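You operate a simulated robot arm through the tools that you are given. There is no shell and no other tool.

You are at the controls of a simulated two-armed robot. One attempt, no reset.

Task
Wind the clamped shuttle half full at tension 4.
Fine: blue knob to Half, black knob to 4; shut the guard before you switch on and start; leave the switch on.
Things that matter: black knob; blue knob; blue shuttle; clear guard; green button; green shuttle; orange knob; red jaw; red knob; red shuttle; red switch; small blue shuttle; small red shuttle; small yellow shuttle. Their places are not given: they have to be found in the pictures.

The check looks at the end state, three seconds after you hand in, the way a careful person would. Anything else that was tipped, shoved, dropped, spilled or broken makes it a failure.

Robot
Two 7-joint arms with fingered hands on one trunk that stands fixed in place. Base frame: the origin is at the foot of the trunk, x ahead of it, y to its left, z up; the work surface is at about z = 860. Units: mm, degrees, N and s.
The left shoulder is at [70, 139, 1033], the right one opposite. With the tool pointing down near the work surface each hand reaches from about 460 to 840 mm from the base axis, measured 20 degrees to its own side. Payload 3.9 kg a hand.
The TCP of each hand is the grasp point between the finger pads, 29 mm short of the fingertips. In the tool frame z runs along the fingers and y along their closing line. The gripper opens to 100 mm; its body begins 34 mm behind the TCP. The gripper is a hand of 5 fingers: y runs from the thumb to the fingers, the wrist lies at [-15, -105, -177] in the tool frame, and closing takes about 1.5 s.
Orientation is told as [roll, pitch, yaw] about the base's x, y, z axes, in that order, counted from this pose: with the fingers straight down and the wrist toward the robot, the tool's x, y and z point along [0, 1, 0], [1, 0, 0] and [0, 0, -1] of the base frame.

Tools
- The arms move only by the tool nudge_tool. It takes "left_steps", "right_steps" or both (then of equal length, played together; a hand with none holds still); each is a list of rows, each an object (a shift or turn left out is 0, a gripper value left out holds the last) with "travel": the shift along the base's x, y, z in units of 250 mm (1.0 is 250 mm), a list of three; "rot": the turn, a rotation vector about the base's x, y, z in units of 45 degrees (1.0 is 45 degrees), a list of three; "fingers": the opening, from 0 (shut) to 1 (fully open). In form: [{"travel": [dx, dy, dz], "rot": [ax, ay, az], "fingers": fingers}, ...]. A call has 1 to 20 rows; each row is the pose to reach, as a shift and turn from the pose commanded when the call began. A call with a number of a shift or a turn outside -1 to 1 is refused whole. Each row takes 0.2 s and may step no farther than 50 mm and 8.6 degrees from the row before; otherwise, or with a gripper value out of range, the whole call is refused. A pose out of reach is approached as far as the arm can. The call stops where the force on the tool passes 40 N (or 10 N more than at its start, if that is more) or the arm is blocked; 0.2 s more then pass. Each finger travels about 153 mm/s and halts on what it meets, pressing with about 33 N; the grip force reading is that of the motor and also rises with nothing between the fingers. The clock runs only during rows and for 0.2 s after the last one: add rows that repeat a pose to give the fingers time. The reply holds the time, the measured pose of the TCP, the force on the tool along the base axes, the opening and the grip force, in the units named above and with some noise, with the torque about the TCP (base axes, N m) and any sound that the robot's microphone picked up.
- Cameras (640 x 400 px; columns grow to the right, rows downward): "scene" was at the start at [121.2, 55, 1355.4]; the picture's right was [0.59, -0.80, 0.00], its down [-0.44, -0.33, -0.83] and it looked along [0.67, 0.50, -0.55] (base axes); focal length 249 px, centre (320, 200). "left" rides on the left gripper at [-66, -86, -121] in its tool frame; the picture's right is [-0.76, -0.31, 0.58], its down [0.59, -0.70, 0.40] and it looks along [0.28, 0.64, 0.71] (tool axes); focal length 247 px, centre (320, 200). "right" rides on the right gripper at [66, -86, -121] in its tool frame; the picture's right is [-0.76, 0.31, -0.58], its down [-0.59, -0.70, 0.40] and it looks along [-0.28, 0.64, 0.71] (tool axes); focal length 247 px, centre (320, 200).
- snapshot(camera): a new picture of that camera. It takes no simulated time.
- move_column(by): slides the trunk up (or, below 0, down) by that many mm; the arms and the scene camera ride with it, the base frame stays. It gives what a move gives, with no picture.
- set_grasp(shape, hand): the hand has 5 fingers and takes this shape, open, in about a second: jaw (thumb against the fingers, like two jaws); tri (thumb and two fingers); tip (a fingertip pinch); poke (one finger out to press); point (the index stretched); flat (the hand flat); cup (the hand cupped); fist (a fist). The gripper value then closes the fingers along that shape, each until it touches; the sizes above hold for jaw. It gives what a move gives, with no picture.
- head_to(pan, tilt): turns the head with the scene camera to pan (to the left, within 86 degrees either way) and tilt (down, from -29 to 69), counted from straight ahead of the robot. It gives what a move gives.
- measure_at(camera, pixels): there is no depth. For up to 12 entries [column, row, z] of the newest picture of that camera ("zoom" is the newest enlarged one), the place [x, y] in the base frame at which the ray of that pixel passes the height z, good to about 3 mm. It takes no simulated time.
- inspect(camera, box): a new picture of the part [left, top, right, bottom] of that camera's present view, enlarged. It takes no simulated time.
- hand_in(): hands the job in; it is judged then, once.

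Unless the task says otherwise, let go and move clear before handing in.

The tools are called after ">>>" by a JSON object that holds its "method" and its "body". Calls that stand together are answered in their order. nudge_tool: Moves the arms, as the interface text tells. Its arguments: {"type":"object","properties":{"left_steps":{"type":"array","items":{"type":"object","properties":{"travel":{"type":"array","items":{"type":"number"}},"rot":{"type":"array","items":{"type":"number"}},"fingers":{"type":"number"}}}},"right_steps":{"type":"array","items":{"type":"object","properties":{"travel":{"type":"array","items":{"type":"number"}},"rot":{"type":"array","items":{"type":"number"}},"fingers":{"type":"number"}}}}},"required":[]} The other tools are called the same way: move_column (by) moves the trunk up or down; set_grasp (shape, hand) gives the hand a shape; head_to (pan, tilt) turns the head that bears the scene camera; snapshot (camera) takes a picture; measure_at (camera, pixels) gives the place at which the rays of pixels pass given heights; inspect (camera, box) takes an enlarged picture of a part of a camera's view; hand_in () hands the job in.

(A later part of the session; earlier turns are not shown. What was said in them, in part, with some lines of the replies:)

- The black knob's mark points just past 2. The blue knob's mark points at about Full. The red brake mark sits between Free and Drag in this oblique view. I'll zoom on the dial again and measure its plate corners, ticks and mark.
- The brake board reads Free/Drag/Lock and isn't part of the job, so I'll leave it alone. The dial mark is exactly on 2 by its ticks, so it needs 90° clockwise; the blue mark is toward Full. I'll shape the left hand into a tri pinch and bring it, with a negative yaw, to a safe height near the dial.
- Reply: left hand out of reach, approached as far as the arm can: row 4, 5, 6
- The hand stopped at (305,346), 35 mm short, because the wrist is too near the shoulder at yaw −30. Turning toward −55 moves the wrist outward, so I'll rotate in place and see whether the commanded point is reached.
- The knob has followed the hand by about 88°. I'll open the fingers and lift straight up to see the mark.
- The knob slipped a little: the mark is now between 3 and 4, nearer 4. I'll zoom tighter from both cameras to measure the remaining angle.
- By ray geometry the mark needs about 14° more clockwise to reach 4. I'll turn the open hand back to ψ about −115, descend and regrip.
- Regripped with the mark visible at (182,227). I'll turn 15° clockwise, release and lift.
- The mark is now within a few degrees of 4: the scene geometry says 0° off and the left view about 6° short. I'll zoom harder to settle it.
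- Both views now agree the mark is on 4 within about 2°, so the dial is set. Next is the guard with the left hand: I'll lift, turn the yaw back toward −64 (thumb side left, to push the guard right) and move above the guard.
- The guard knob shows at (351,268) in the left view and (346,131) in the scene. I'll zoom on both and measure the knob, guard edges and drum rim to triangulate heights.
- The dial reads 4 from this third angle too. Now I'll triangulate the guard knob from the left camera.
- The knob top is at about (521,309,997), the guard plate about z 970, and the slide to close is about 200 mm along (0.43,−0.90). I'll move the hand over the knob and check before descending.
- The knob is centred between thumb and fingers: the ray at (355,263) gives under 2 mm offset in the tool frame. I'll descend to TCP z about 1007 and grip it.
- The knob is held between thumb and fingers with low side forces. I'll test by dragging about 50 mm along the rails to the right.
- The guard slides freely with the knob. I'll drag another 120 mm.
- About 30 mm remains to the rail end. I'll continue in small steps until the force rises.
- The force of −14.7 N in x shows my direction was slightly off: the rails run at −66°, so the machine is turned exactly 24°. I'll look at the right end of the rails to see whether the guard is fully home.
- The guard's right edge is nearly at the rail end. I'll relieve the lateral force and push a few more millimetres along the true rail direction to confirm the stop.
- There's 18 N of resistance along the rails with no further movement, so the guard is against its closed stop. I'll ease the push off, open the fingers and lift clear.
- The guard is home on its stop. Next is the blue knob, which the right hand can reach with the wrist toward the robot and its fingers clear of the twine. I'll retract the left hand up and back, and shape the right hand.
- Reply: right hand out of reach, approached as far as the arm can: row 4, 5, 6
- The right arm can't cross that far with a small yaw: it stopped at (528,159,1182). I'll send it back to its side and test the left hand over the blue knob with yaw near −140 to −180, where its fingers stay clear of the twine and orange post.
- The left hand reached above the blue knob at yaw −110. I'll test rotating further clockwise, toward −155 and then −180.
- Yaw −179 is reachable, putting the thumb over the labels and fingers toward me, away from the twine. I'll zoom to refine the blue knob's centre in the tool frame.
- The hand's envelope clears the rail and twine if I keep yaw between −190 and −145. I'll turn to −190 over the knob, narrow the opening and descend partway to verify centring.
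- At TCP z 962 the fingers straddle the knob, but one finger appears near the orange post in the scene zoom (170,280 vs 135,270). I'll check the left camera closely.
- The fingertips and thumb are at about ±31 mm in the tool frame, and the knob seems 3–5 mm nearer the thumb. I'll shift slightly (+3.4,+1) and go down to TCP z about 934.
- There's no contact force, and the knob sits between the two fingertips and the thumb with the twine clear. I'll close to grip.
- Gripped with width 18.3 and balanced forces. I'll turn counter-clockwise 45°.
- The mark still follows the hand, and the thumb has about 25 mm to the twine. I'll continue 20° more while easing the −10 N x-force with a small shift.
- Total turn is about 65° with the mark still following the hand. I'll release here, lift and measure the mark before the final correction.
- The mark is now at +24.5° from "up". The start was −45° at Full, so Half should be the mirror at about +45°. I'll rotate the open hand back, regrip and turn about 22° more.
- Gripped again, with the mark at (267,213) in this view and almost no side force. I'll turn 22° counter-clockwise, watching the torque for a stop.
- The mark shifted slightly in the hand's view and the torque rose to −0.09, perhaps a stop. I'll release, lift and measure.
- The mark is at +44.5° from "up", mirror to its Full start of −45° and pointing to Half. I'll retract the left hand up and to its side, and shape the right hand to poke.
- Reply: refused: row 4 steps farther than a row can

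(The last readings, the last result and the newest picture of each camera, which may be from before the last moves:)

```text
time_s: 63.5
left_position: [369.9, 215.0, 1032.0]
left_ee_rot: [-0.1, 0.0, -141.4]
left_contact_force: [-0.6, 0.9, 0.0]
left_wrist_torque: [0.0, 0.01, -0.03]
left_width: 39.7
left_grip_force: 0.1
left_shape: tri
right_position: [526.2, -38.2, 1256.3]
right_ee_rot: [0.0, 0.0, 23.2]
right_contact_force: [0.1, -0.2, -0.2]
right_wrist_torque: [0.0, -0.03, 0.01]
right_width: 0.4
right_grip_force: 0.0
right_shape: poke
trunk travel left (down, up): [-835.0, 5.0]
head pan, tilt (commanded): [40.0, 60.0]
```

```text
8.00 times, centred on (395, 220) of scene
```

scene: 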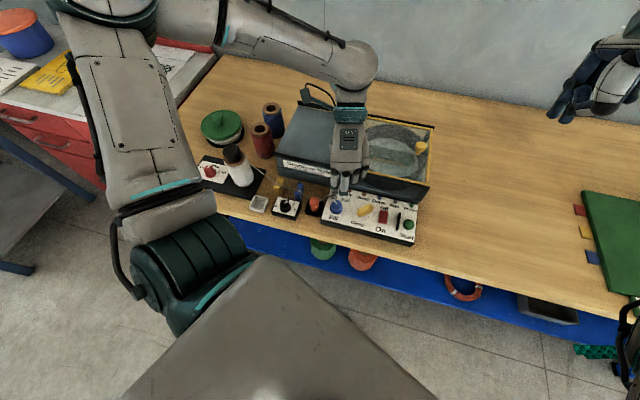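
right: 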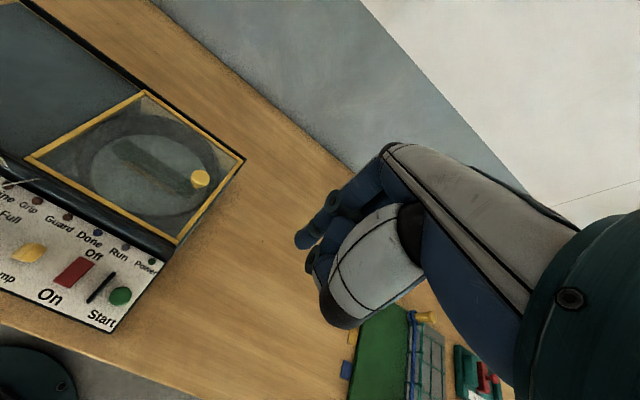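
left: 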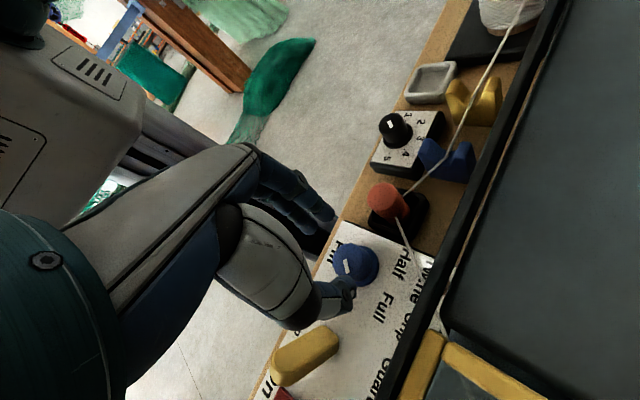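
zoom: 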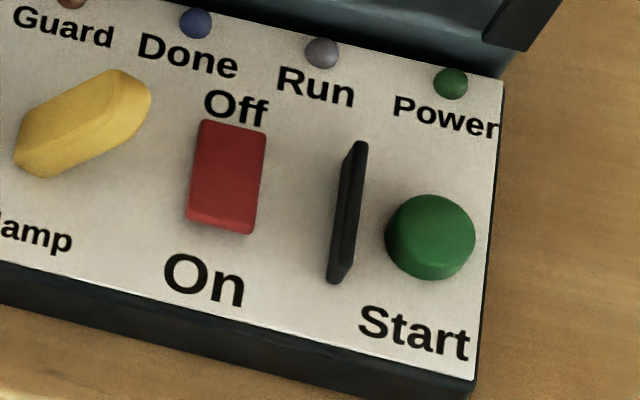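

The left move was refused because one step was too long, so I'll redo it with shorter steps. The red rocker's On end (front, around (220,225) in the zoom) appears raised, so pressing it should switch on.

>>> {"method": "nudge_tool", "body": {"left_steps": [{"travel": [0, 0.02, 0.15]}, {"travel": [0, 0.08, 0.3], "rot": [0, 0, 0.15]}, {"travel": [0.02, 0.18, 0.43], "rot": [0, 0, 0.32]}, {"travel": [0.04, 0.3, 0.54], "rot": [0, 0, 0.49]}, {"travel": [0.06, 0.44, 0.64], "rot": [0, 0, 0.66]}, {"travel": [0.08, 0.6, 0.72], "rot": [0, 0, 0.83]}, {"travel": [0.1, 0.76, 0.8], "rot": [0, 0, 1.0]}, {"travel": [0.1, 0.92, 0.86], "rot": [0, 0, 1.0]}]}}

>>> {"method": "inspect", "body": {"camera": "right", "box": [0, 200, 200, 340]}}

>>> {"method": "measure_at", "body": {"camera": "zoom", "pixels": [[236, 230, 900], [236, 230, 910], [388, 308, 900], [388, 308, 915], [325, 280, 910], [215, 260, 905], [260, 200, 905]]}}

>>> {"method": "inspect", "body": {"camera": "scene", "box": [370, 195, 420, 245]}}

>>> {"method": "measure_at", "body": {"camera": "zoom", "pixels": [[228, 175, 900], [228, 175, 910], [430, 238, 900], [430, 238, 915], [348, 205, 910], [222, 215, 905], [235, 135, 905], [350, 150, 920]]}}

```text
time_s: 65.3
left_position: [396.8, 444.8, 1247.2]
left_ee_rot: [0.1, 0.1, -96.3]
left_contact_force: [-0.2, 0.9, -0.1]
left_wrist_torque: [0.04, -0.01, -0.01]
left_width: 39.6
left_grip_force: 0.0
left_shape: tri
right_position: [527.4, -37.6, 1256.9]
right_ee_rot: [0.0, 0.0, 23.0]
right_contact_force: [0.2, -0.7, 0.4]
right_wrist_torque: [0.01, -0.01, 0.02]
right_width: 0.0
right_grip_force: 0.1
right_shape: poke
trunk travel left (down, up): [-835.0, 5.0]
head pan, tilt (commanded): [40.0, 60.0]
```

```text
2.86 times, centred on (100, 270) of right
```

zoom: 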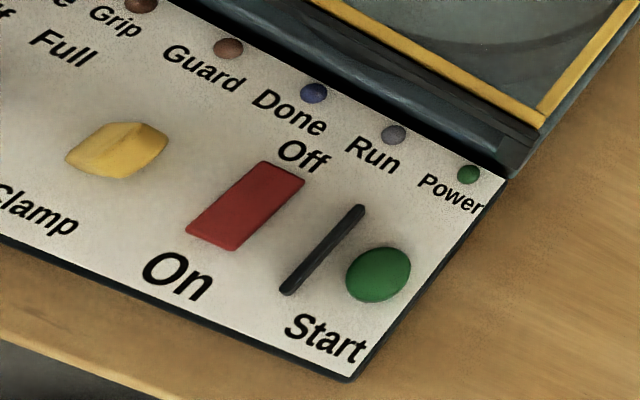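

```text
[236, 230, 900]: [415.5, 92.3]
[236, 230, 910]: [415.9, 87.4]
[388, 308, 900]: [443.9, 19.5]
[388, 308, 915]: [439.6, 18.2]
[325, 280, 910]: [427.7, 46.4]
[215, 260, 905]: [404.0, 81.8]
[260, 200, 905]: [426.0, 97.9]
```

```text
8.00 times, centred on (395, 220) of scene
```

zoom: 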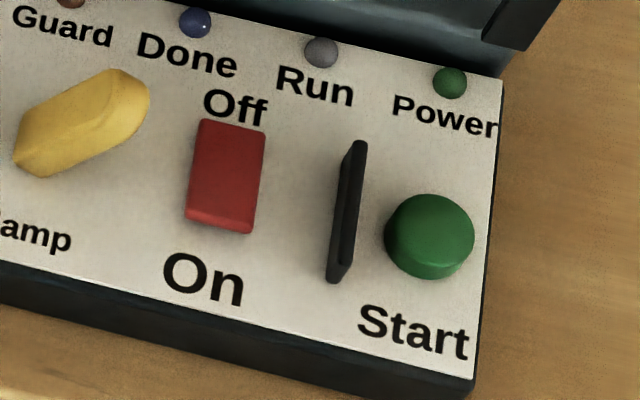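

```text
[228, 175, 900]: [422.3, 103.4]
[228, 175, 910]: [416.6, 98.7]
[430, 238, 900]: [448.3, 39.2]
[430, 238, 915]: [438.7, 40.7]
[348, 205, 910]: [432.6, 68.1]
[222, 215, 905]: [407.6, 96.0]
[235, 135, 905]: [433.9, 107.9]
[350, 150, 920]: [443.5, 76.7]
```

I mis-picked a few pixels in the right zoom: the button centre is (379,273) and the switch spans (283,170) to (210,241). I'll measure again properly.

>>> {"method": "inspect", "body": {"camera": "right", "box": [0, 200, 200, 340]}}

>>> {"method": "measure_at", "body": {"camera": "zoom", "pixels": [[247, 205, 900], [247, 205, 910], [379, 268, 900], [379, 268, 920], [322, 250, 910], [218, 235, 905], [218, 235, 915], [280, 175, 905], [362, 208, 920], [286, 293, 920]]}}

```text
2.86 times, centred on (100, 270) of right
```

zoom: 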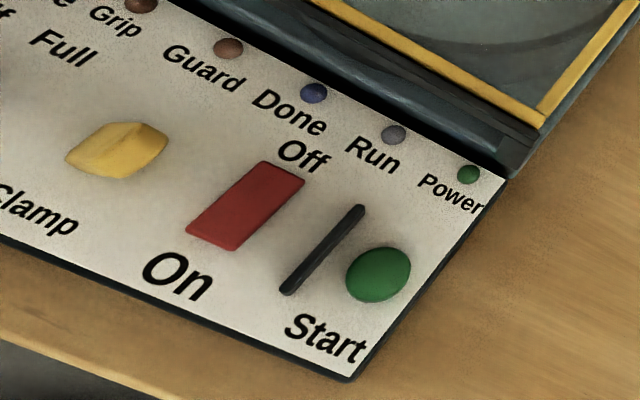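

```text
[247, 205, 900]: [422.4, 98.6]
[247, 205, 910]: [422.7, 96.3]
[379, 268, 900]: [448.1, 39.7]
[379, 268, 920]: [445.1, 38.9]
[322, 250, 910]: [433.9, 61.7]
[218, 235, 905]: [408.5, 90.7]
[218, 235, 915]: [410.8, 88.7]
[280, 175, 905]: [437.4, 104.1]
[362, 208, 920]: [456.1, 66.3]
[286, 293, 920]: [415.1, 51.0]
```

The switch centre is about (421,100), its On end about (409,92), and the button centre about (447,39); the tops are near z 905–910. I need to see where the poking fingertip is in the tool frame, so I'll zoom on the right hand.

>>> {"method": "inspect", "body": {"camera": "right", "box": [260, 140, 460, 340]}}

>>> {"method": "inspect", "body": {"camera": "scene", "box": [530, 20, 640, 140]}}

```text
2.00 times, centred on (360, 240) of right
```

zoom: 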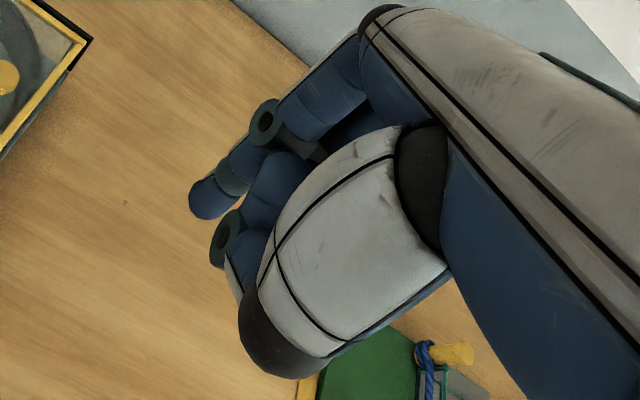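

```text
3.33 times, centred on (585, 80) of scene
```

zoom: 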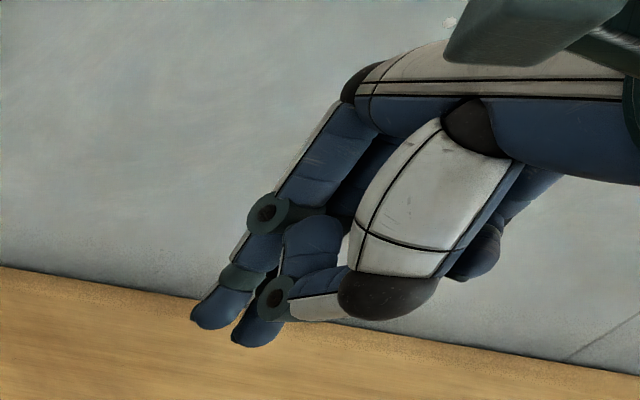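

The index fingertip is at (205,210) in the right zoom. I'll measure that tip from both cameras at candidate heights to triangulate it.

>>> {"method": "measure_at", "body": {"camera": "zoom", "pixels": [[205, 322, 1228], [205, 322, 1260], [205, 322, 1200], [250, 342, 1228], [250, 342, 1260], [250, 342, 1200]]}}

>>> {"method": "measure_at", "body": {"camera": "right", "pixels": [[302, 246, 1228], [302, 246, 1260], [302, 246, 1200], [308, 262, 1228], [308, 262, 1260], [308, 262, 1200]]}}

```text
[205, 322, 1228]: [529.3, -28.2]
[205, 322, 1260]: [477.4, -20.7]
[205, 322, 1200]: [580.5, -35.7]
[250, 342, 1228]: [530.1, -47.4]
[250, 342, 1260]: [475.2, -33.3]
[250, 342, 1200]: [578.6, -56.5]
```

```text
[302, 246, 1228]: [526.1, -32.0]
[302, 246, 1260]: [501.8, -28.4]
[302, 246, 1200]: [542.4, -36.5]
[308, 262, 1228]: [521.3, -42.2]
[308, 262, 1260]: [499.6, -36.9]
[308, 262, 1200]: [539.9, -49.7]
```

The index tip is at about (6,1.5,28) in the tool frame, so nearly on the TCP axis. I'll bring the right hand above the switch's On end at TCP z about 1007.

>>> {"method": "nudge_tool", "body": {"right_steps": [{"travel": [-0.06, 0.07, -0.13]}, {"travel": [-0.13, 0.14, -0.26]}, {"travel": [-0.2, 0.21, -0.39]}, {"travel": [-0.27, 0.28, -0.52]}, {"travel": [-0.34, 0.35, -0.65]}, {"travel": [-0.4, 0.43, -0.78]}, {"travel": [-0.46, 0.5, -0.9]}, {"travel": [-0.464, 0.5, -1.0]}]}}

>>> {"method": "snapshot", "body": {"camera": "right"}}

>>> {"method": "snapshot", "body": {"camera": "scene"}}

```text
time_s: 67.1
left_position: [396.6, 444.2, 1248.2]
left_ee_rot: [0.0, 0.0, -96.3]
left_contact_force: [0.0, -0.3, -0.5]
left_wrist_torque: [-0.01, 0.01, 0.0]
left_width: 39.8
left_grip_force: 0.0
left_shape: tri
right_position: [410.6, 87.2, 1007.7]
right_ee_rot: [-0.1, 0.0, 23.1]
right_contact_force: [0.8, 0.0, 1.0]
right_wrist_torque: [0.01, -0.01, -0.02]
right_width: 0.0
right_grip_force: 0.0
right_shape: poke
trunk travel left (down, up): [-835.0, 5.0]
head pan, tilt (commanded): [40.0, 60.0]
```

```text
taken
```

right: 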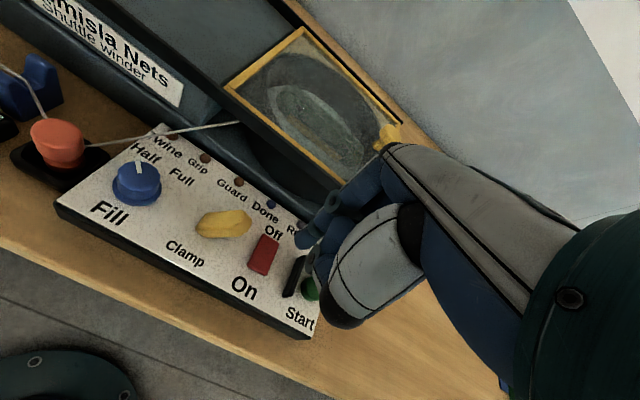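

```text
taken
```

scene: 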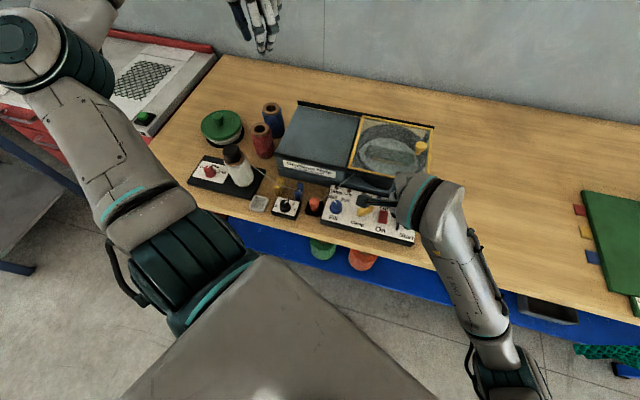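

The right hand is above the switch, and its camera shows the blue knob's mark at (138,167) pointing to Half. I'll zoom to confirm that and look at the fingertip over the switch.

>>> {"method": "inspect", "body": {"camera": "right", "box": [90, 120, 220, 240]}}

>>> {"method": "inspect", "body": {"camera": "right", "box": [210, 170, 370, 340]}}

>>> {"method": "inspect", "body": {"camera": "scene", "box": [340, 165, 440, 250]}}

```text
3.33 times, centred on (155, 180) of right
```

zoom: 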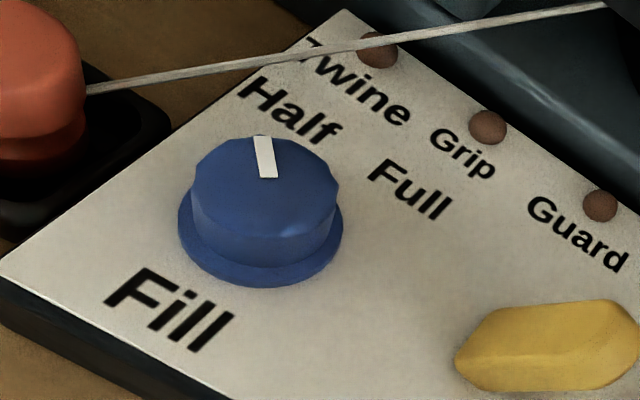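

```text
2.35 times, centred on (290, 255) of right
```

zoom: 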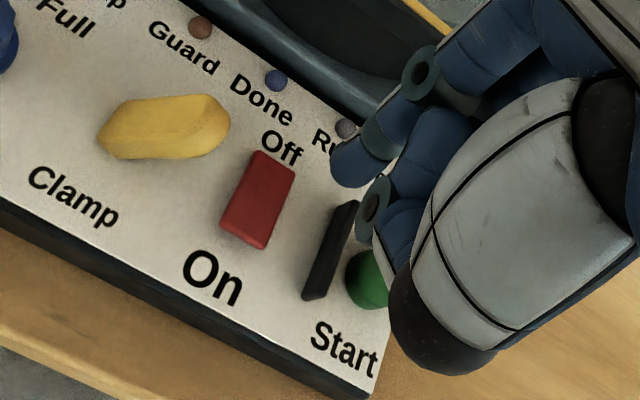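

```text
4.71 times, centred on (390, 208) of scene
```

zoom: 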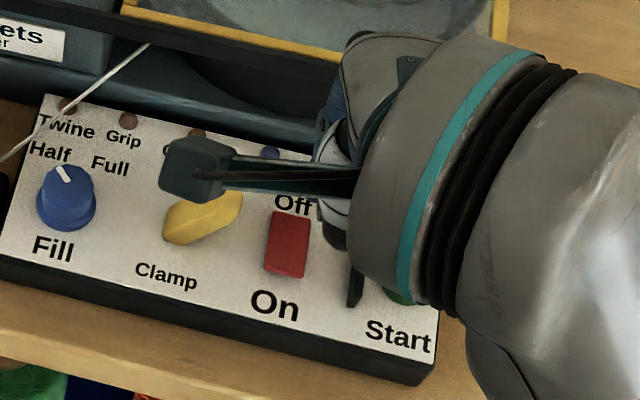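

The blue mark clearly points to Half. The switch's On end is about at tool (8,−2), under the fingertip at (6,1.5); I'll shift by (−3,+1), descend to TCP z 945 and check.

>>> {"method": "nudge_tool", "body": {"right_steps": [{"travel": [-0.012, 0.004, -0.08]}, {"travel": [-0.012, 0.004, -0.16]}, {"travel": [-0.012, 0.004, -0.25]}]}}

>>> {"method": "inspect", "body": {"camera": "right", "box": [210, 170, 370, 340]}}

>>> {"method": "inspect", "body": {"camera": "scene", "box": [340, 165, 440, 250]}}

```text
time_s: 67.9
left_position: [395.5, 444.9, 1247.1]
left_ee_rot: [0.0, 0.0, -96.3]
left_contact_force: [1.1, -0.7, 0.2]
left_wrist_torque: [0.0, -0.01, -0.02]
left_width: 39.5
left_grip_force: 0.1
left_shape: tri
right_position: [408.6, 88.5, 945.6]
right_ee_rot: [0.1, 0.0, 23.1]
right_contact_force: [-0.1, 0.3, 0.1]
right_wrist_torque: [-0.01, 0.0, -0.01]
right_width: 0.0
right_grip_force: 0.0
right_shape: poke
trunk travel left (down, up): [-835.0, 5.0]
head pan, tilt (commanded): [40.0, 60.0]
```

```text
2.35 times, centred on (290, 255) of right
```

zoom: 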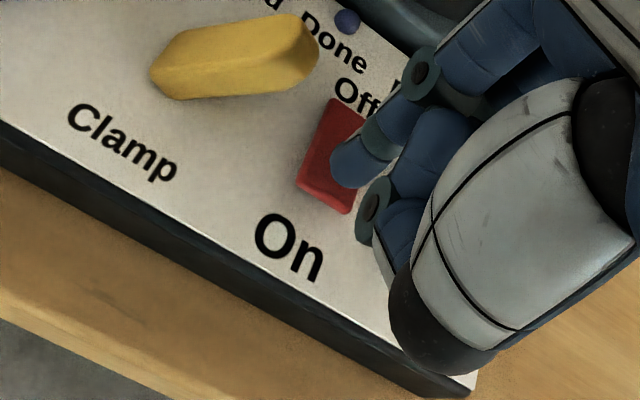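

```text
4.71 times, centred on (390, 208) of scene
```

zoom: 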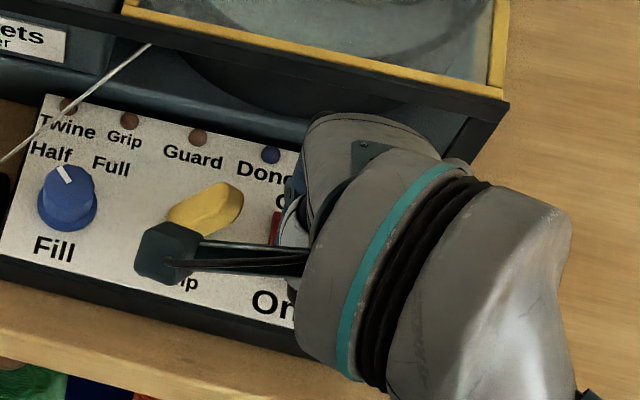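

The fingertip is over the On half of the rocker. I'll shift 3 mm more toward the On end and press down in 2 mm steps.

>>> {"method": "nudge_tool", "body": {"right_steps": [{"travel": [-0.011, -0.005, 0]}, {"travel": [-0.011, -0.005, -0.016]}, {"travel": [-0.011, -0.005, -0.024]}, {"travel": [-0.011, -0.005, -0.032]}, {"travel": [-0.011, -0.005, -0.04]}, {"travel": [-0.011, -0.005, -0.048]}]}}

>>> {"method": "inspect", "body": {"camera": "right", "box": [210, 170, 370, 340]}}

>>> {"method": "inspect", "body": {"camera": "scene", "box": [340, 165, 440, 250]}}

```text
time_s: 69.3
left_position: [397.8, 445.3, 1247.1]
left_ee_rot: [-0.1, -0.1, -96.3]
left_contact_force: [-0.1, -1.2, 0.5]
left_wrist_torque: [-0.02, 0.01, 0.01]
left_width: 39.9
left_grip_force: 0.1
left_shape: tri
right_position: [403.3, 87.5, 934.8]
right_ee_rot: [0.1, 0.1, 23.1]
right_contact_force: [-0.4, 0.1, -0.1]
right_wrist_torque: [0.05, -0.01, 0.01]
right_width: 0.2
right_grip_force: 0.1
right_shape: poke
trunk travel left (down, up): [-835.0, 5.0]
head pan, tilt (commanded): [40.0, 60.0]
```

```text
2.35 times, centred on (290, 255) of right
```

zoom: 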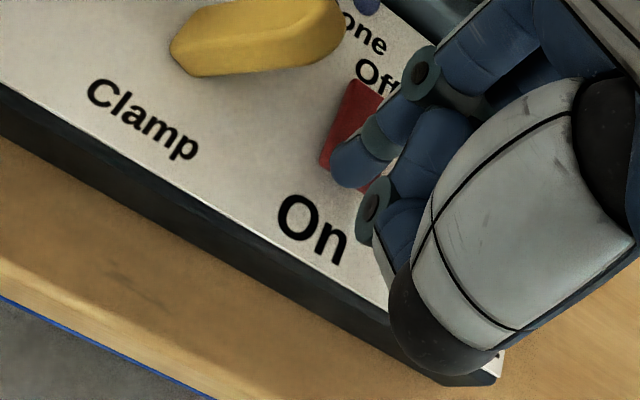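

```text
4.71 times, centred on (390, 208) of scene
```

zoom: 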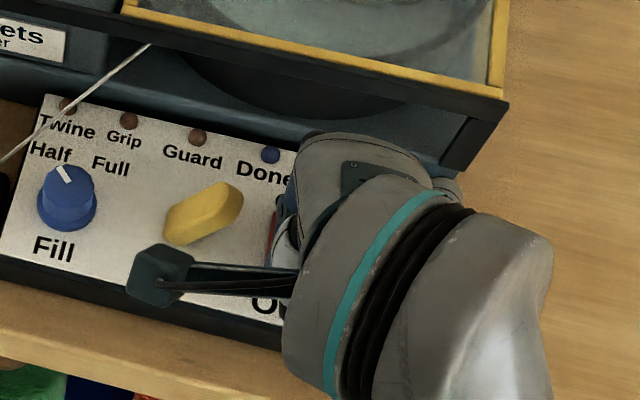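

There's no contact yet at TCP z 935, and the fingertip is nearly at the very edge of the On end. I'll shift back 3 mm and keep pressing down in small steps.

>>> {"method": "nudge_tool", "body": {"right_steps": [{"travel": [0.011, 0.005, 0]}, {"travel": [0.011, 0.005, -0.008]}, {"travel": [0.011, 0.005, -0.016]}, {"travel": [0.011, 0.005, -0.024]}, {"travel": [0.011, 0.005, -0.032]}]}}

>>> {"method": "inspect", "body": {"camera": "right", "box": [210, 170, 370, 340]}}

```text
time_s: 70.5
left_position: [394.7, 444.8, 1246.6]
left_ee_rot: [0.0, 0.0, -96.3]
left_contact_force: [-0.3, 0.5, 0.4]
left_wrist_torque: [-0.02, 0.0, -0.03]
left_width: 39.8
left_grip_force: 0.0
left_shape: tri
right_position: [405.9, 88.4, 927.2]
right_ee_rot: [0.1, -0.1, 23.0]
right_contact_force: [-2.1, -0.7, 3.1]
right_wrist_torque: [-0.06, 0.01, -0.06]
right_width: 0.0
right_grip_force: 0.1
right_shape: poke
trunk travel left (down, up): [-835.0, 5.0]
head pan, tilt (commanded): [40.0, 60.0]
```

```text
2.35 times, centred on (290, 255) of right
```

zoom: 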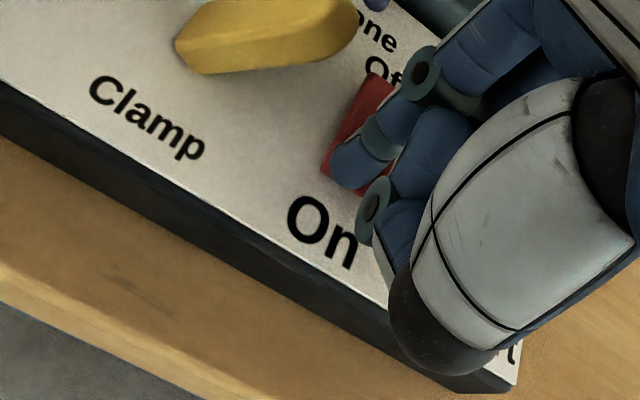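

Contact has begun (3 N up). I'll press further in 1.5 mm steps.

>>> {"method": "nudge_tool", "body": {"right_steps": [{"travel": [0, 0, -0.006]}, {"travel": [0, 0, -0.012]}, {"travel": [0, 0, -0.018]}, {"travel": [0, 0, -0.024]}, {"travel": [0, 0, -0.024]}]}}

>>> {"method": "inspect", "body": {"camera": "right", "box": [210, 170, 370, 340]}}

>>> {"method": "inspect", "body": {"camera": "scene", "box": [340, 165, 440, 250]}}

```text
time_s: 71.7
left_position: [391.5, 442.2, 1250.1]
left_ee_rot: [0.2, 0.2, -96.3]
left_contact_force: [-0.1, -1.6, -1.0]
left_wrist_torque: [-0.03, 0.01, -0.07]
left_width: 39.7
left_grip_force: 0.0
left_shape: tri
right_position: [404.0, 87.6, 923.8]
right_ee_rot: [0.1, -0.6, 23.1]
right_contact_force: [-4.3, -6.1, 33.7]
right_wrist_torque: [-0.21, -0.06, -0.03]
right_width: 0.0
right_grip_force: 0.0
right_shape: poke
trunk travel left (down, up): [-835.0, 5.0]
head pan, tilt (commanded): [40.0, 60.0]
```

```text
2.35 times, centred on (290, 255) of right
```

zoom: 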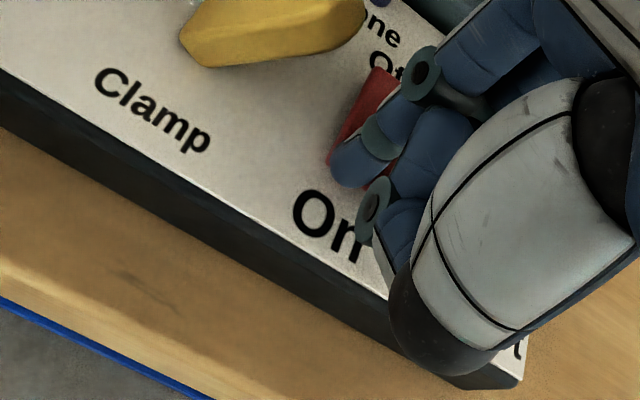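

```text
4.71 times, centred on (390, 208) of scene
```

zoom: 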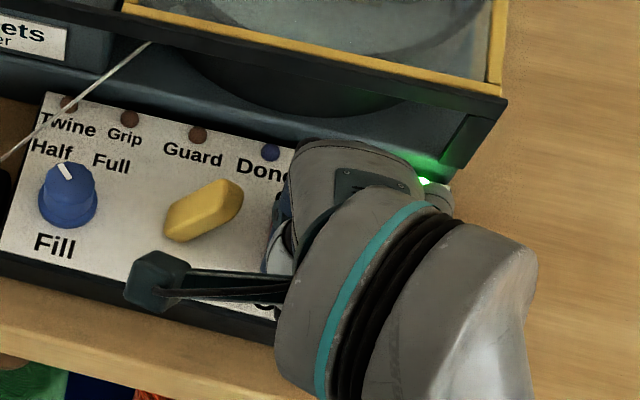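

The Power lamp is glowing green at (425,180), so the switch is on. I'll lift straight up and read the other lamps.

>>> {"method": "nudge_tool", "body": {"right_steps": [{"travel": [0, 0, 0.04]}, {"travel": [0, 0, 0.16]}, {"travel": [0, 0, 0.32]}, {"travel": [0.02, -0.1, 0.46]}, {"travel": [0.04, -0.24, 0.56]}]}}

>>> {"method": "snapshot", "body": {"camera": "scene"}}

>>> {"method": "inspect", "body": {"camera": "scene", "box": [318, 175, 430, 250]}}

>>> {"method": "inspect", "body": {"camera": "right", "box": [100, 120, 340, 320]}}

```text
time_s: 72.9
left_position: [395.7, 443.6, 1248.2]
left_ee_rot: [0.0, 0.1, -96.3]
left_contact_force: [-0.8, -1.4, 0.3]
left_wrist_torque: [0.01, -0.02, -0.02]
left_width: 39.6
left_grip_force: 0.1
left_shape: tri
right_position: [418.0, 26.3, 1062.5]
right_ee_rot: [0.1, 0.0, 23.1]
right_contact_force: [0.3, -0.4, 0.4]
right_wrist_torque: [0.02, 0.04, 0.0]
right_width: 0.2
right_grip_force: 0.1
right_shape: poke
trunk travel left (down, up): [-835.0, 5.0]
head pan, tilt (commanded): [40.0, 60.0]
```

```text
taken
```

scene: 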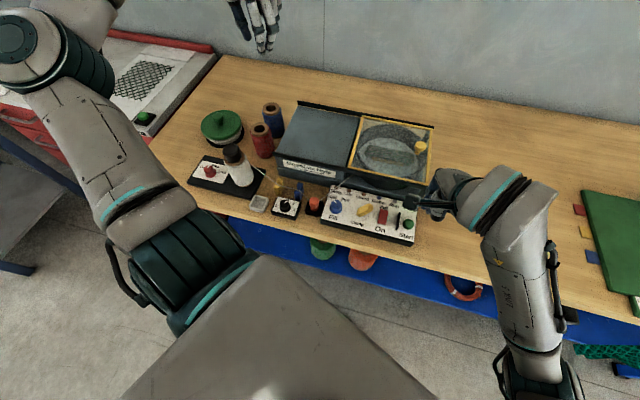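

```text
5.33 times, centred on (374, 212) of scene
```

zoom: 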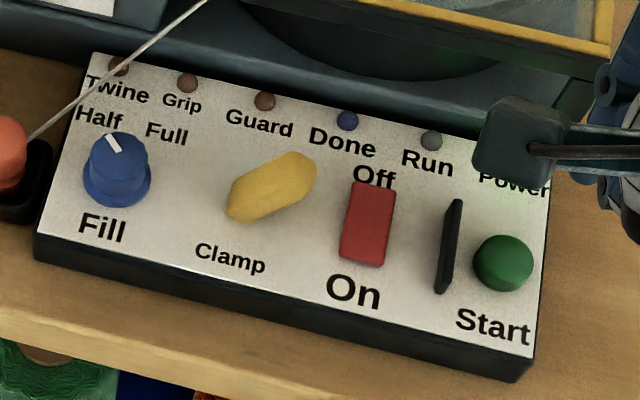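

```text
2.00 times, centred on (220, 220) of right
```

zoom: 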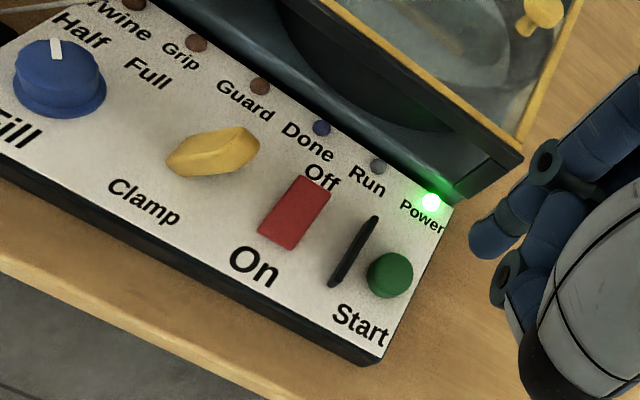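

Power is lit brightly at (430,201) in the right zoom, and the Twine, Grip and Guard warning lamps are dark. Before starting I'll recheck the brake knob, dial and twine path.

>>> {"method": "inspect", "body": {"camera": "scene", "box": [190, 150, 246, 190]}}

>>> {"method": "inspect", "body": {"camera": "scene", "box": [225, 150, 345, 225]}}

>>> {"method": "snapshot", "body": {"camera": "left"}}

```text
10.00 times, centred on (218, 170) of scene
```

zoom: 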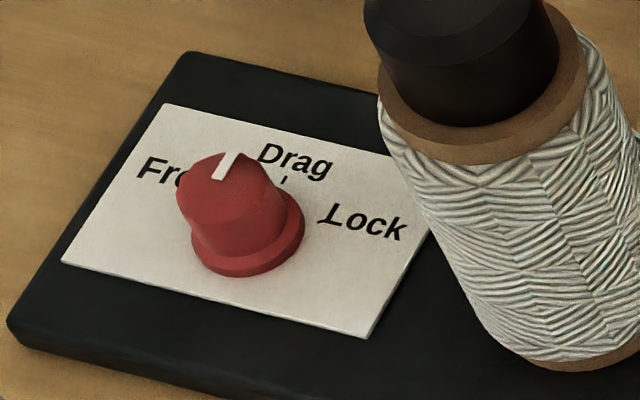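

```text
5.33 times, centred on (285, 188) of scene
```

zoom: 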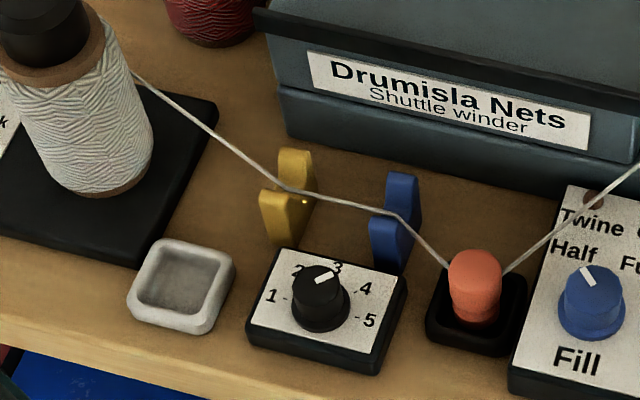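

```text
taken
```

left: 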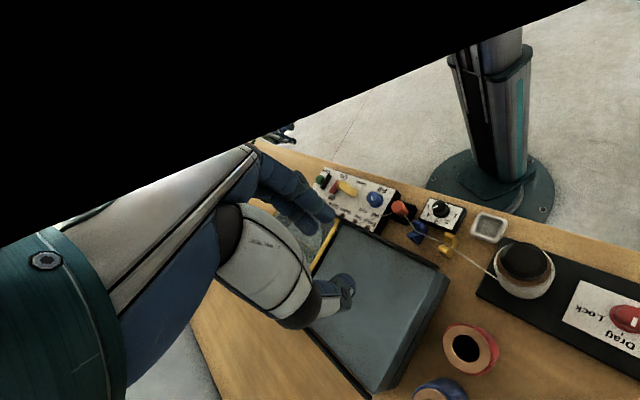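

The brake mark computes to about 34°, close to Drag's tick at about 21° and far from Lock. The left camera sees that knob at (628,318), so I'll zoom to confirm it.

>>> {"method": "inspect", "body": {"camera": "left", "box": [560, 270, 640, 350]}}

>>> {"method": "inspect", "body": {"camera": "left", "box": [300, 160, 480, 260]}}

```text
5.00 times, centred on (600, 310) of left
```

zoom: 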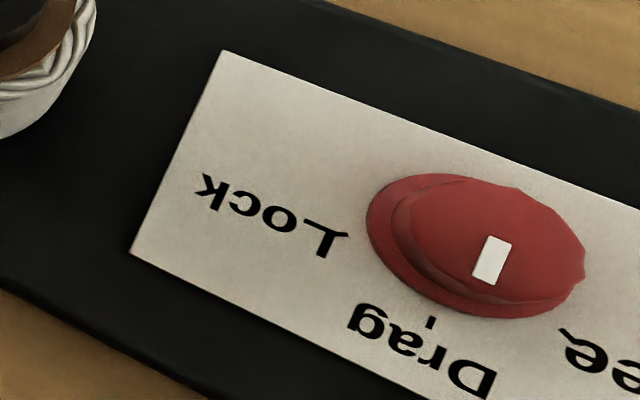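

```text
3.56 times, centred on (390, 210) of left
```

zoom: 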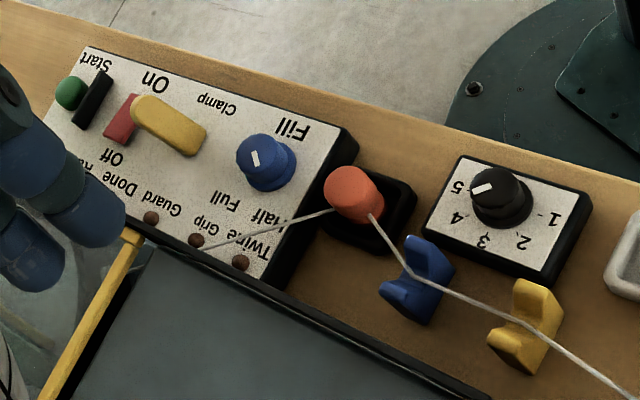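

The brake mark is exactly on Drag, the dial reads 4, the fill reads Half, and the guard and twine path look fine. Now I'll position the poking finger above the green Start button.

>>> {"method": "nudge_tool", "body": {"right_steps": [{"travel": [0.06, 0.014, -0.05]}, {"travel": [0.12, 0.028, -0.15]}, {"travel": [0.12, 0.028, -0.3]}, {"travel": [0.12, 0.028, -0.4]}]}}

>>> {"method": "inspect", "body": {"camera": "right", "box": [210, 170, 370, 340]}}

>>> {"method": "inspect", "body": {"camera": "scene", "box": [340, 165, 440, 250]}}

```text
time_s: 73.9
left_position: [394.9, 444.5, 1248.1]
left_ee_rot: [0.0, 0.1, -96.3]
left_contact_force: [-0.5, 0.5, -0.3]
left_wrist_torque: [0.0, 0.02, -0.02]
left_width: 39.7
left_grip_force: 0.0
left_shape: tri
right_position: [448.1, 34.7, 960.5]
right_ee_rot: [0.0, 0.0, 23.1]
right_contact_force: [-0.2, -0.1, 0.3]
right_wrist_torque: [-0.02, -0.01, 0.03]
right_width: 0.0
right_grip_force: 0.0
right_shape: poke
trunk travel left (down, up): [-835.0, 5.0]
head pan, tilt (commanded): [40.0, 60.0]
```

```text
2.35 times, centred on (290, 255) of right
```

zoom: 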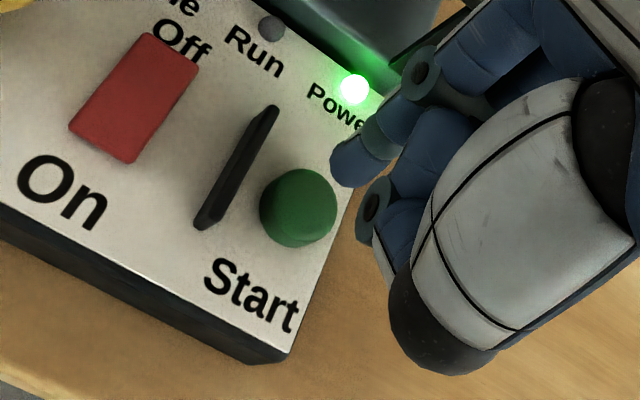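

```text
4.71 times, centred on (390, 208) of scene
```

zoom: 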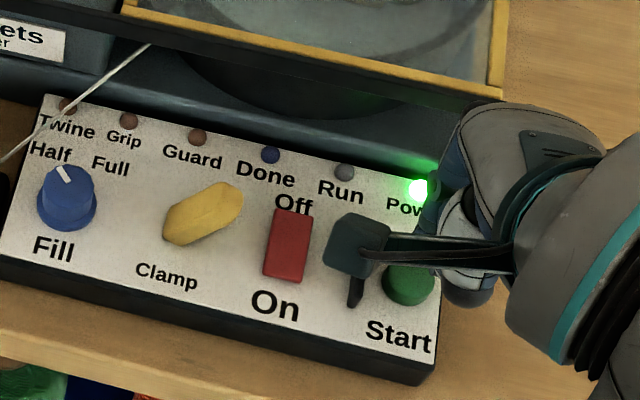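

The button is about 4 mm left and 3 mm back of the fingertip in the tool frame, and the barrier has about 14 mm of clearance. I'll correct by (−3.5,+2) and descend in steps to press.

>>> {"method": "nudge_tool", "body": {"right_steps": [{"travel": [-0.014, 0.008, -0.02]}, {"travel": [-0.014, 0.008, -0.05]}, {"travel": [-0.014, 0.008, -0.08]}]}}

>>> {"method": "inspect", "body": {"camera": "right", "box": [210, 170, 370, 340]}}

```text
time_s: 74.7
left_position: [396.8, 444.8, 1246.3]
left_ee_rot: [0.0, 0.0, -96.3]
left_contact_force: [0.9, 0.0, -0.1]
left_wrist_torque: [0.01, 0.0, -0.01]
left_width: 39.9
left_grip_force: 0.1
left_shape: tri
right_position: [444.0, 37.0, 941.7]
right_ee_rot: [0.0, 0.1, 23.1]
right_contact_force: [0.7, -0.1, 0.3]
right_wrist_torque: [0.02, 0.02, 0.02]
right_width: 0.0
right_grip_force: 0.0
right_shape: poke
trunk travel left (down, up): [-835.0, 5.0]
head pan, tilt (commanded): [40.0, 60.0]
```

```text
2.35 times, centred on (290, 255) of right
```

zoom: 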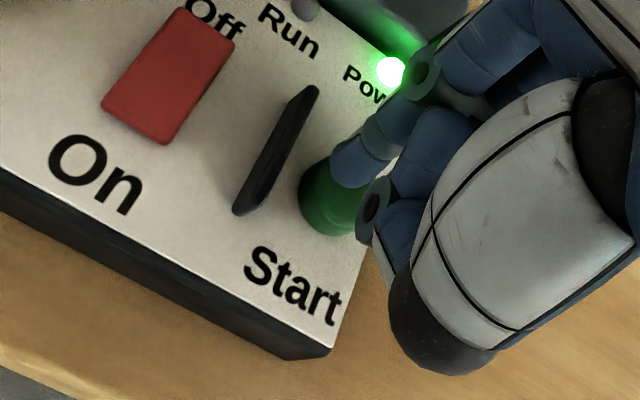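

The fingertip is over the button's top face. I'll press down in 1.5 mm steps.

>>> {"method": "nudge_tool", "body": {"right_steps": [{"travel": [0, 0, -0.008]}, {"travel": [0, 0, -0.016]}, {"travel": [0, 0, -0.022]}, {"travel": [0, 0, -0.028]}, {"travel": [0, 0, -0.034]}, {"travel": [0, 0, -0.04]}]}}

>>> {"method": "inspect", "body": {"camera": "right", "box": [210, 150, 370, 340]}}

>>> {"method": "inspect", "body": {"camera": "scene", "box": [318, 160, 440, 250]}}

```text
time_s: 76.1
left_position: [397.0, 446.1, 1247.4]
left_ee_rot: [0.0, 0.0, -96.4]
left_contact_force: [-0.7, -0.1, -0.1]
left_wrist_torque: [0.01, 0.01, -0.01]
left_width: 39.7
left_grip_force: 0.1
left_shape: tri
right_position: [442.5, 36.9, 930.7]
right_ee_rot: [0.1, 0.0, 23.0]
right_contact_force: [0.0, 0.6, 2.1]
right_wrist_torque: [-0.06, 0.01, -0.03]
right_width: 0.0
right_grip_force: 0.0
right_shape: poke
trunk travel left (down, up): [-835.0, 5.0]
head pan, tilt (commanded): [40.0, 60.0]
heard: click
```

```text
2.11 times, centred on (290, 245) of right
```

zoom: 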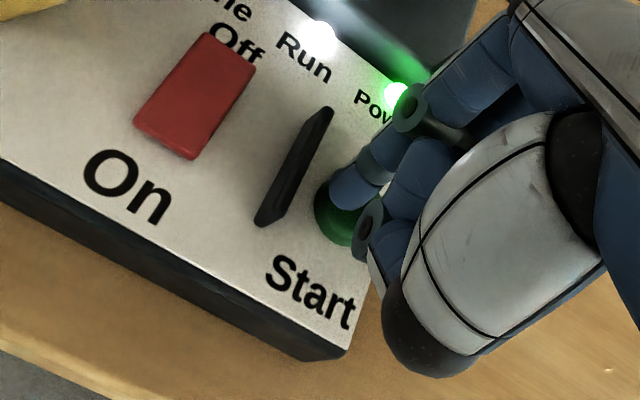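

```text
4.44 times, centred on (379, 205) of scene
```

zoom: 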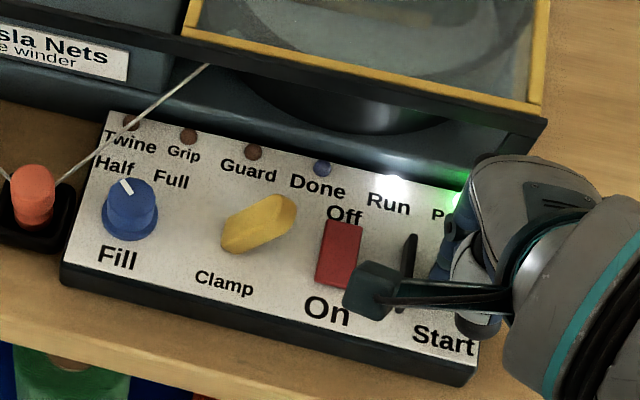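

A click was heard and the white Run lamp is lit at (395,182), so winding has started. I'll lift the finger straight off the button and move the right hand clear.

>>> {"method": "nudge_tool", "body": {"right_steps": [{"travel": [0, 0, 0.05]}, {"travel": [0, 0, 0.18]}, {"travel": [0.01, -0.06, 0.34]}, {"travel": [0.03, -0.2, 0.46]}, {"travel": [0.06, -0.36, 0.56]}, {"travel": [0.09, -0.52, 0.66]}]}}

>>> {"method": "snapshot", "body": {"camera": "scene"}}

>>> {"method": "inspect", "body": {"camera": "scene", "box": [318, 90, 440, 250]}}

```text
time_s: 77.5
left_position: [395.4, 442.7, 1248.5]
left_ee_rot: [0.1, 0.1, -96.3]
left_contact_force: [-0.1, -0.1, 0.1]
left_wrist_torque: [0.07, -0.04, 0.0]
left_width: 39.6
left_grip_force: 0.1
left_shape: tri
right_position: [464.9, -94.7, 1096.9]
right_ee_rot: [-0.1, -0.1, 23.0]
right_contact_force: [-0.2, -0.5, 0.2]
right_wrist_torque: [0.01, 0.01, 0.01]
right_width: 0.0
right_grip_force: 0.0
right_shape: poke
trunk travel left (down, up): [-835.0, 5.0]
head pan, tilt (commanded): [40.0, 60.0]
```

```text
taken
```

scene: 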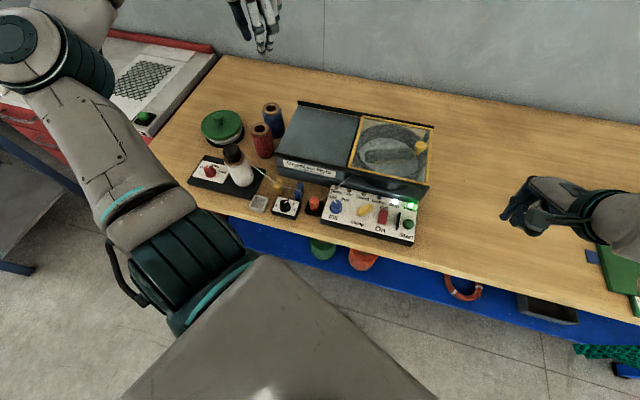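

```text
2.50 times, centred on (379, 170) of scene
```

zoom: 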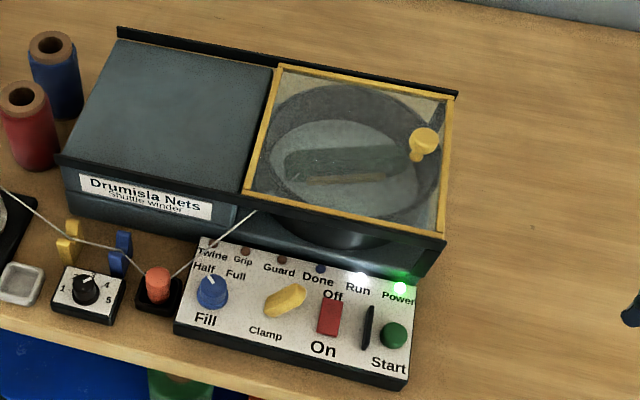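

Run and Power are lit, and the shuttle has turned slightly under the guard. I'll wait with the arms still while it winds, then look again.

>>> {"method": "nudge_tool", "body": {"right_steps": [{"travel": [0, -0.05, 0.05]}, {"travel": [0, -0.1, 0.1]}, {"travel": [0, -0.1, 0.1]}, {"travel": [0, -0.1, 0.1]}, {"travel": [0, -0.1, 0.1]}, {"travel": [0, -0.1, 0.1]}, {"travel": [0, -0.1, 0.1]}, {"travel": [0, -0.1, 0.1]}, {"travel": [0, -0.1, 0.1]}, {"travel": [0, -0.1, 0.1]}, {"travel": [0, -0.1, 0.1]}, {"travel": [0, -0.1, 0.1]}, {"travel": [0, -0.1, 0.1]}, {"travel": [0, -0.1, 0.1]}, {"travel": [0, -0.1, 0.1]}]}}

>>> {"method": "inspect", "body": {"camera": "scene", "box": [318, 90, 440, 250]}}

>>> {"method": "inspect", "body": {"camera": "scene", "box": [185, 130, 345, 230]}}

```text
time_s: 80.7
left_position: [395.8, 445.2, 1247.9]
left_ee_rot: [0.1, 0.0, -96.3]
left_contact_force: [0.0, 0.3, 0.4]
left_wrist_torque: [-0.02, 0.0, -0.03]
left_width: 39.7
left_grip_force: 0.2
left_shape: tri
right_position: [471.0, -113.5, 1123.9]
right_ee_rot: [-0.2, 0.3, 23.1]
right_contact_force: [0.2, 0.0, 1.3]
right_wrist_torque: [-0.04, 0.02, 0.02]
right_width: 0.1
right_grip_force: 0.1
right_shape: poke
right hand out of reach, approached as far as the arm can: row 1, 2, 3, 4, 5, 6, 7, 8, 9, 10, 11, 12, 13, 14, 15
trunk travel left (down, up): [-835.0, 5.0]
head pan, tilt (commanded): [40.0, 60.0]
```

```text
2.50 times, centred on (379, 170) of scene
```

zoom: 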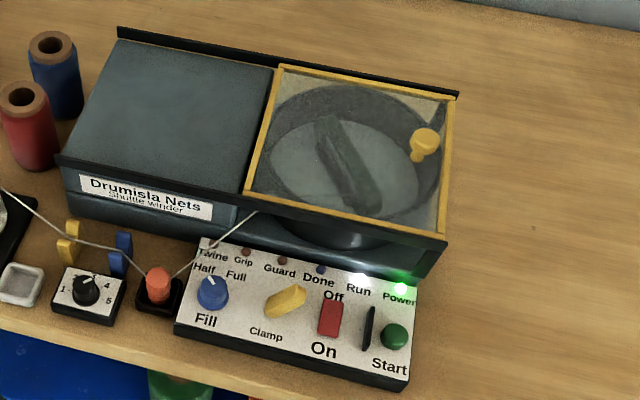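

```text
4.00 times, centred on (265, 180) of scene
```

zoom: 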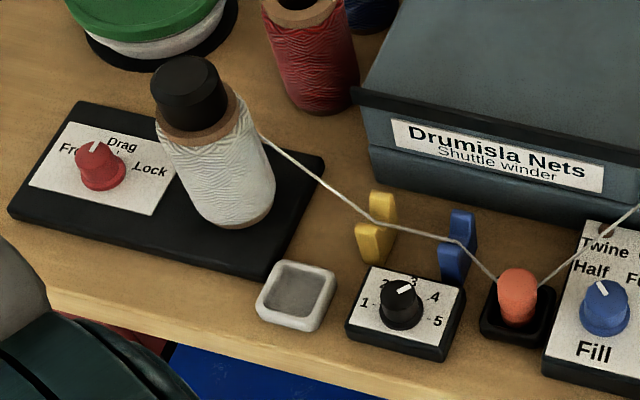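

The shuttle is rotating (now at a different angle) with Run lit and no warning lamps. I'll keep waiting without moving.

>>> {"method": "nudge_tool", "body": {"right_steps": [{}, {}, {}, {}, {}, {}, {}, {}, {}, {}, {}, {}, {}, {}, {}, {}, {}, {}, {}, {}]}}

>>> {"method": "inspect", "body": {"camera": "scene", "box": [318, 90, 440, 250]}}

>>> {"method": "nudge_tool", "body": {"right_steps": [{}, {}, {}, {}, {}, {}, {}, {}, {}, {}, {}, {}, {}, {}, {}, {}, {}, {}, {}, {}]}}

>>> {"method": "inspect", "body": {"camera": "scene", "box": [318, 90, 440, 250]}}

```text
time_s: 84.9
left_position: [396.7, 445.7, 1247.1]
left_ee_rot: [0.0, 0.0, -96.3]
left_contact_force: [0.5, 1.0, 0.1]
left_wrist_torque: [0.01, 0.02, 0.01]
left_width: 39.6
left_grip_force: 0.0
left_shape: tri
right_position: [471.7, -113.4, 1124.0]
right_ee_rot: [-0.3, 0.2, 23.2]
right_contact_force: [-0.5, 0.3, -0.1]
right_wrist_torque: [0.0, -0.01, 0.03]
right_width: 0.0
right_grip_force: 0.2
right_shape: poke
trunk travel left (down, up): [-835.0, 5.0]
head pan, tilt (commanded): [40.0, 60.0]
```

```text
2.50 times, centred on (379, 170) of scene
```

zoom: 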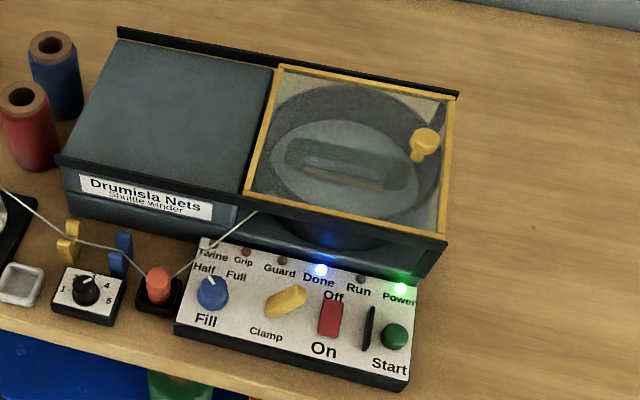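

```text
time_s: 89.1
left_position: [396.1, 443.2, 1247.2]
left_ee_rot: [-0.1, -0.1, -96.3]
left_contact_force: [0.2, -0.2, 0.2]
left_wrist_torque: [0.04, -0.05, -0.02]
left_width: 39.8
left_grip_force: 0.1
left_shape: tri
right_position: [470.5, -112.5, 1124.5]
right_ee_rot: [-0.3, 0.4, 23.3]
right_contact_force: [-0.6, -1.2, 0.8]
right_wrist_torque: [0.01, -0.02, 0.0]
right_width: 0.0
right_grip_force: 0.0
right_shape: poke
trunk travel left (down, up): [-835.0, 5.0]
head pan, tilt (commanded): [40.0, 60.0]
```

```text
2.50 times, centred on (379, 170) of scene
```

zoom: 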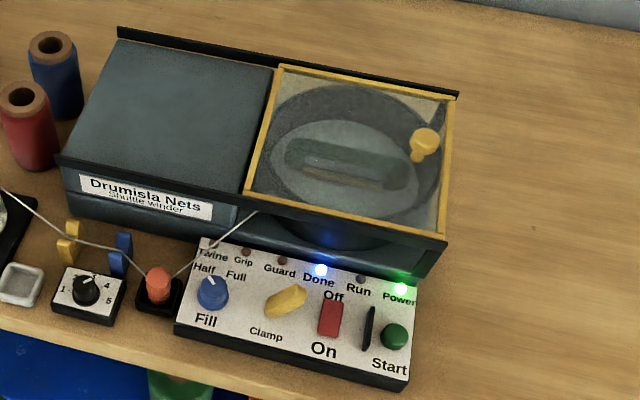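

The blue Done lamp is lit, Run is off and Power stays on. I'll take a closer look at the shuttle, dials and surroundings to confirm the end state.

>>> {"method": "inspect", "body": {"camera": "scene", "box": [355, 110, 435, 190]}}

>>> {"method": "inspect", "body": {"camera": "scene", "box": [268, 180, 420, 245]}}

>>> {"method": "snapshot", "body": {"camera": "scene"}}

>>> {"method": "snapshot", "body": {"camera": "right"}}

```text
5.00 times, centred on (395, 150) of scene
```

zoom: 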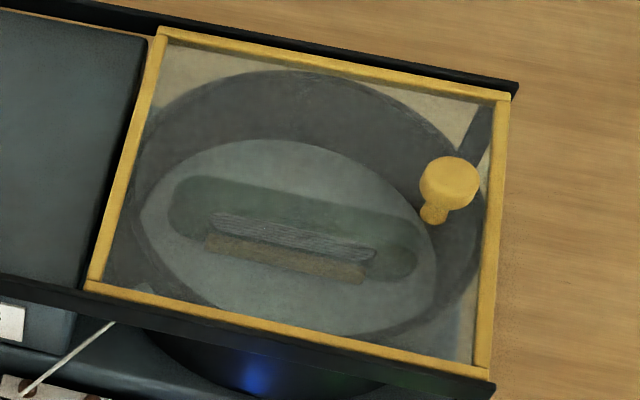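

```text
4.21 times, centred on (344, 212) of scene
```

zoom: 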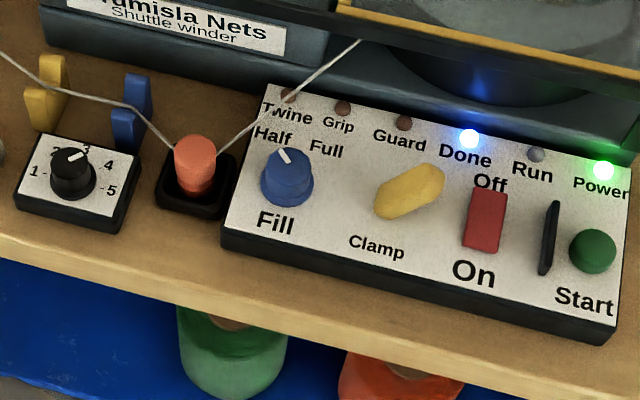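

```text
taken
```

scene: 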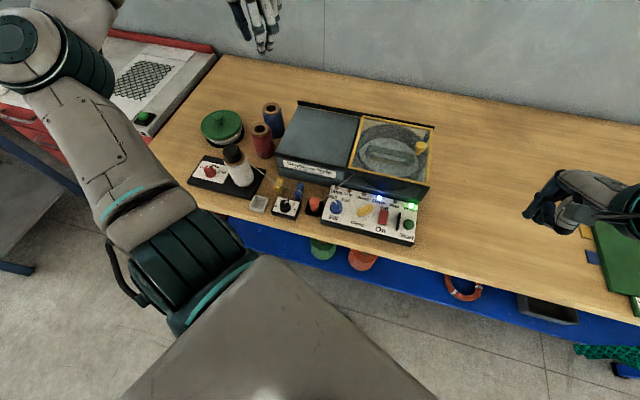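

```text
taken
```

right: 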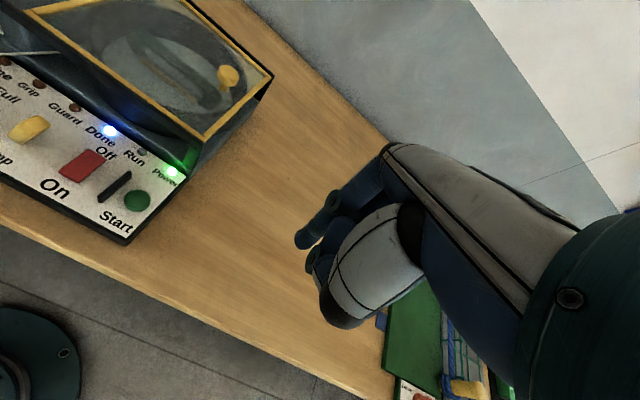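

The shuttle at (290,240) in the zoom now carries a partial winding. Fill points to Half, tension to 4, the guard is shut, Power and Done are lit, and the warning lamps are dark. Nothing else has moved and both hands are clear, so I'm handing in.

>>> {"method": "hand_in", "body": {}}

```text
The job is handed in.
```

The winder ran to the end: the blue Done lamp is lit, and the clamped green shuttle now carries a partial winding. I judged half full by eye, through the closed guard.

- **Settings:** the blue knob points to Half and the black knob to 4. The Half position has no tick mark, so I set it as the mirror of where the knob started at Full.
- **Order:** I shut the guard against its stop first, then switched on, then pressed Start. The Twine, Grip and Guard warning lamps stayed dark throughout.
- **End state:** the switch is still on, both hands are clear, and nothing else on the bench was disturbed. The spool brake was already at Drag and I left it there.
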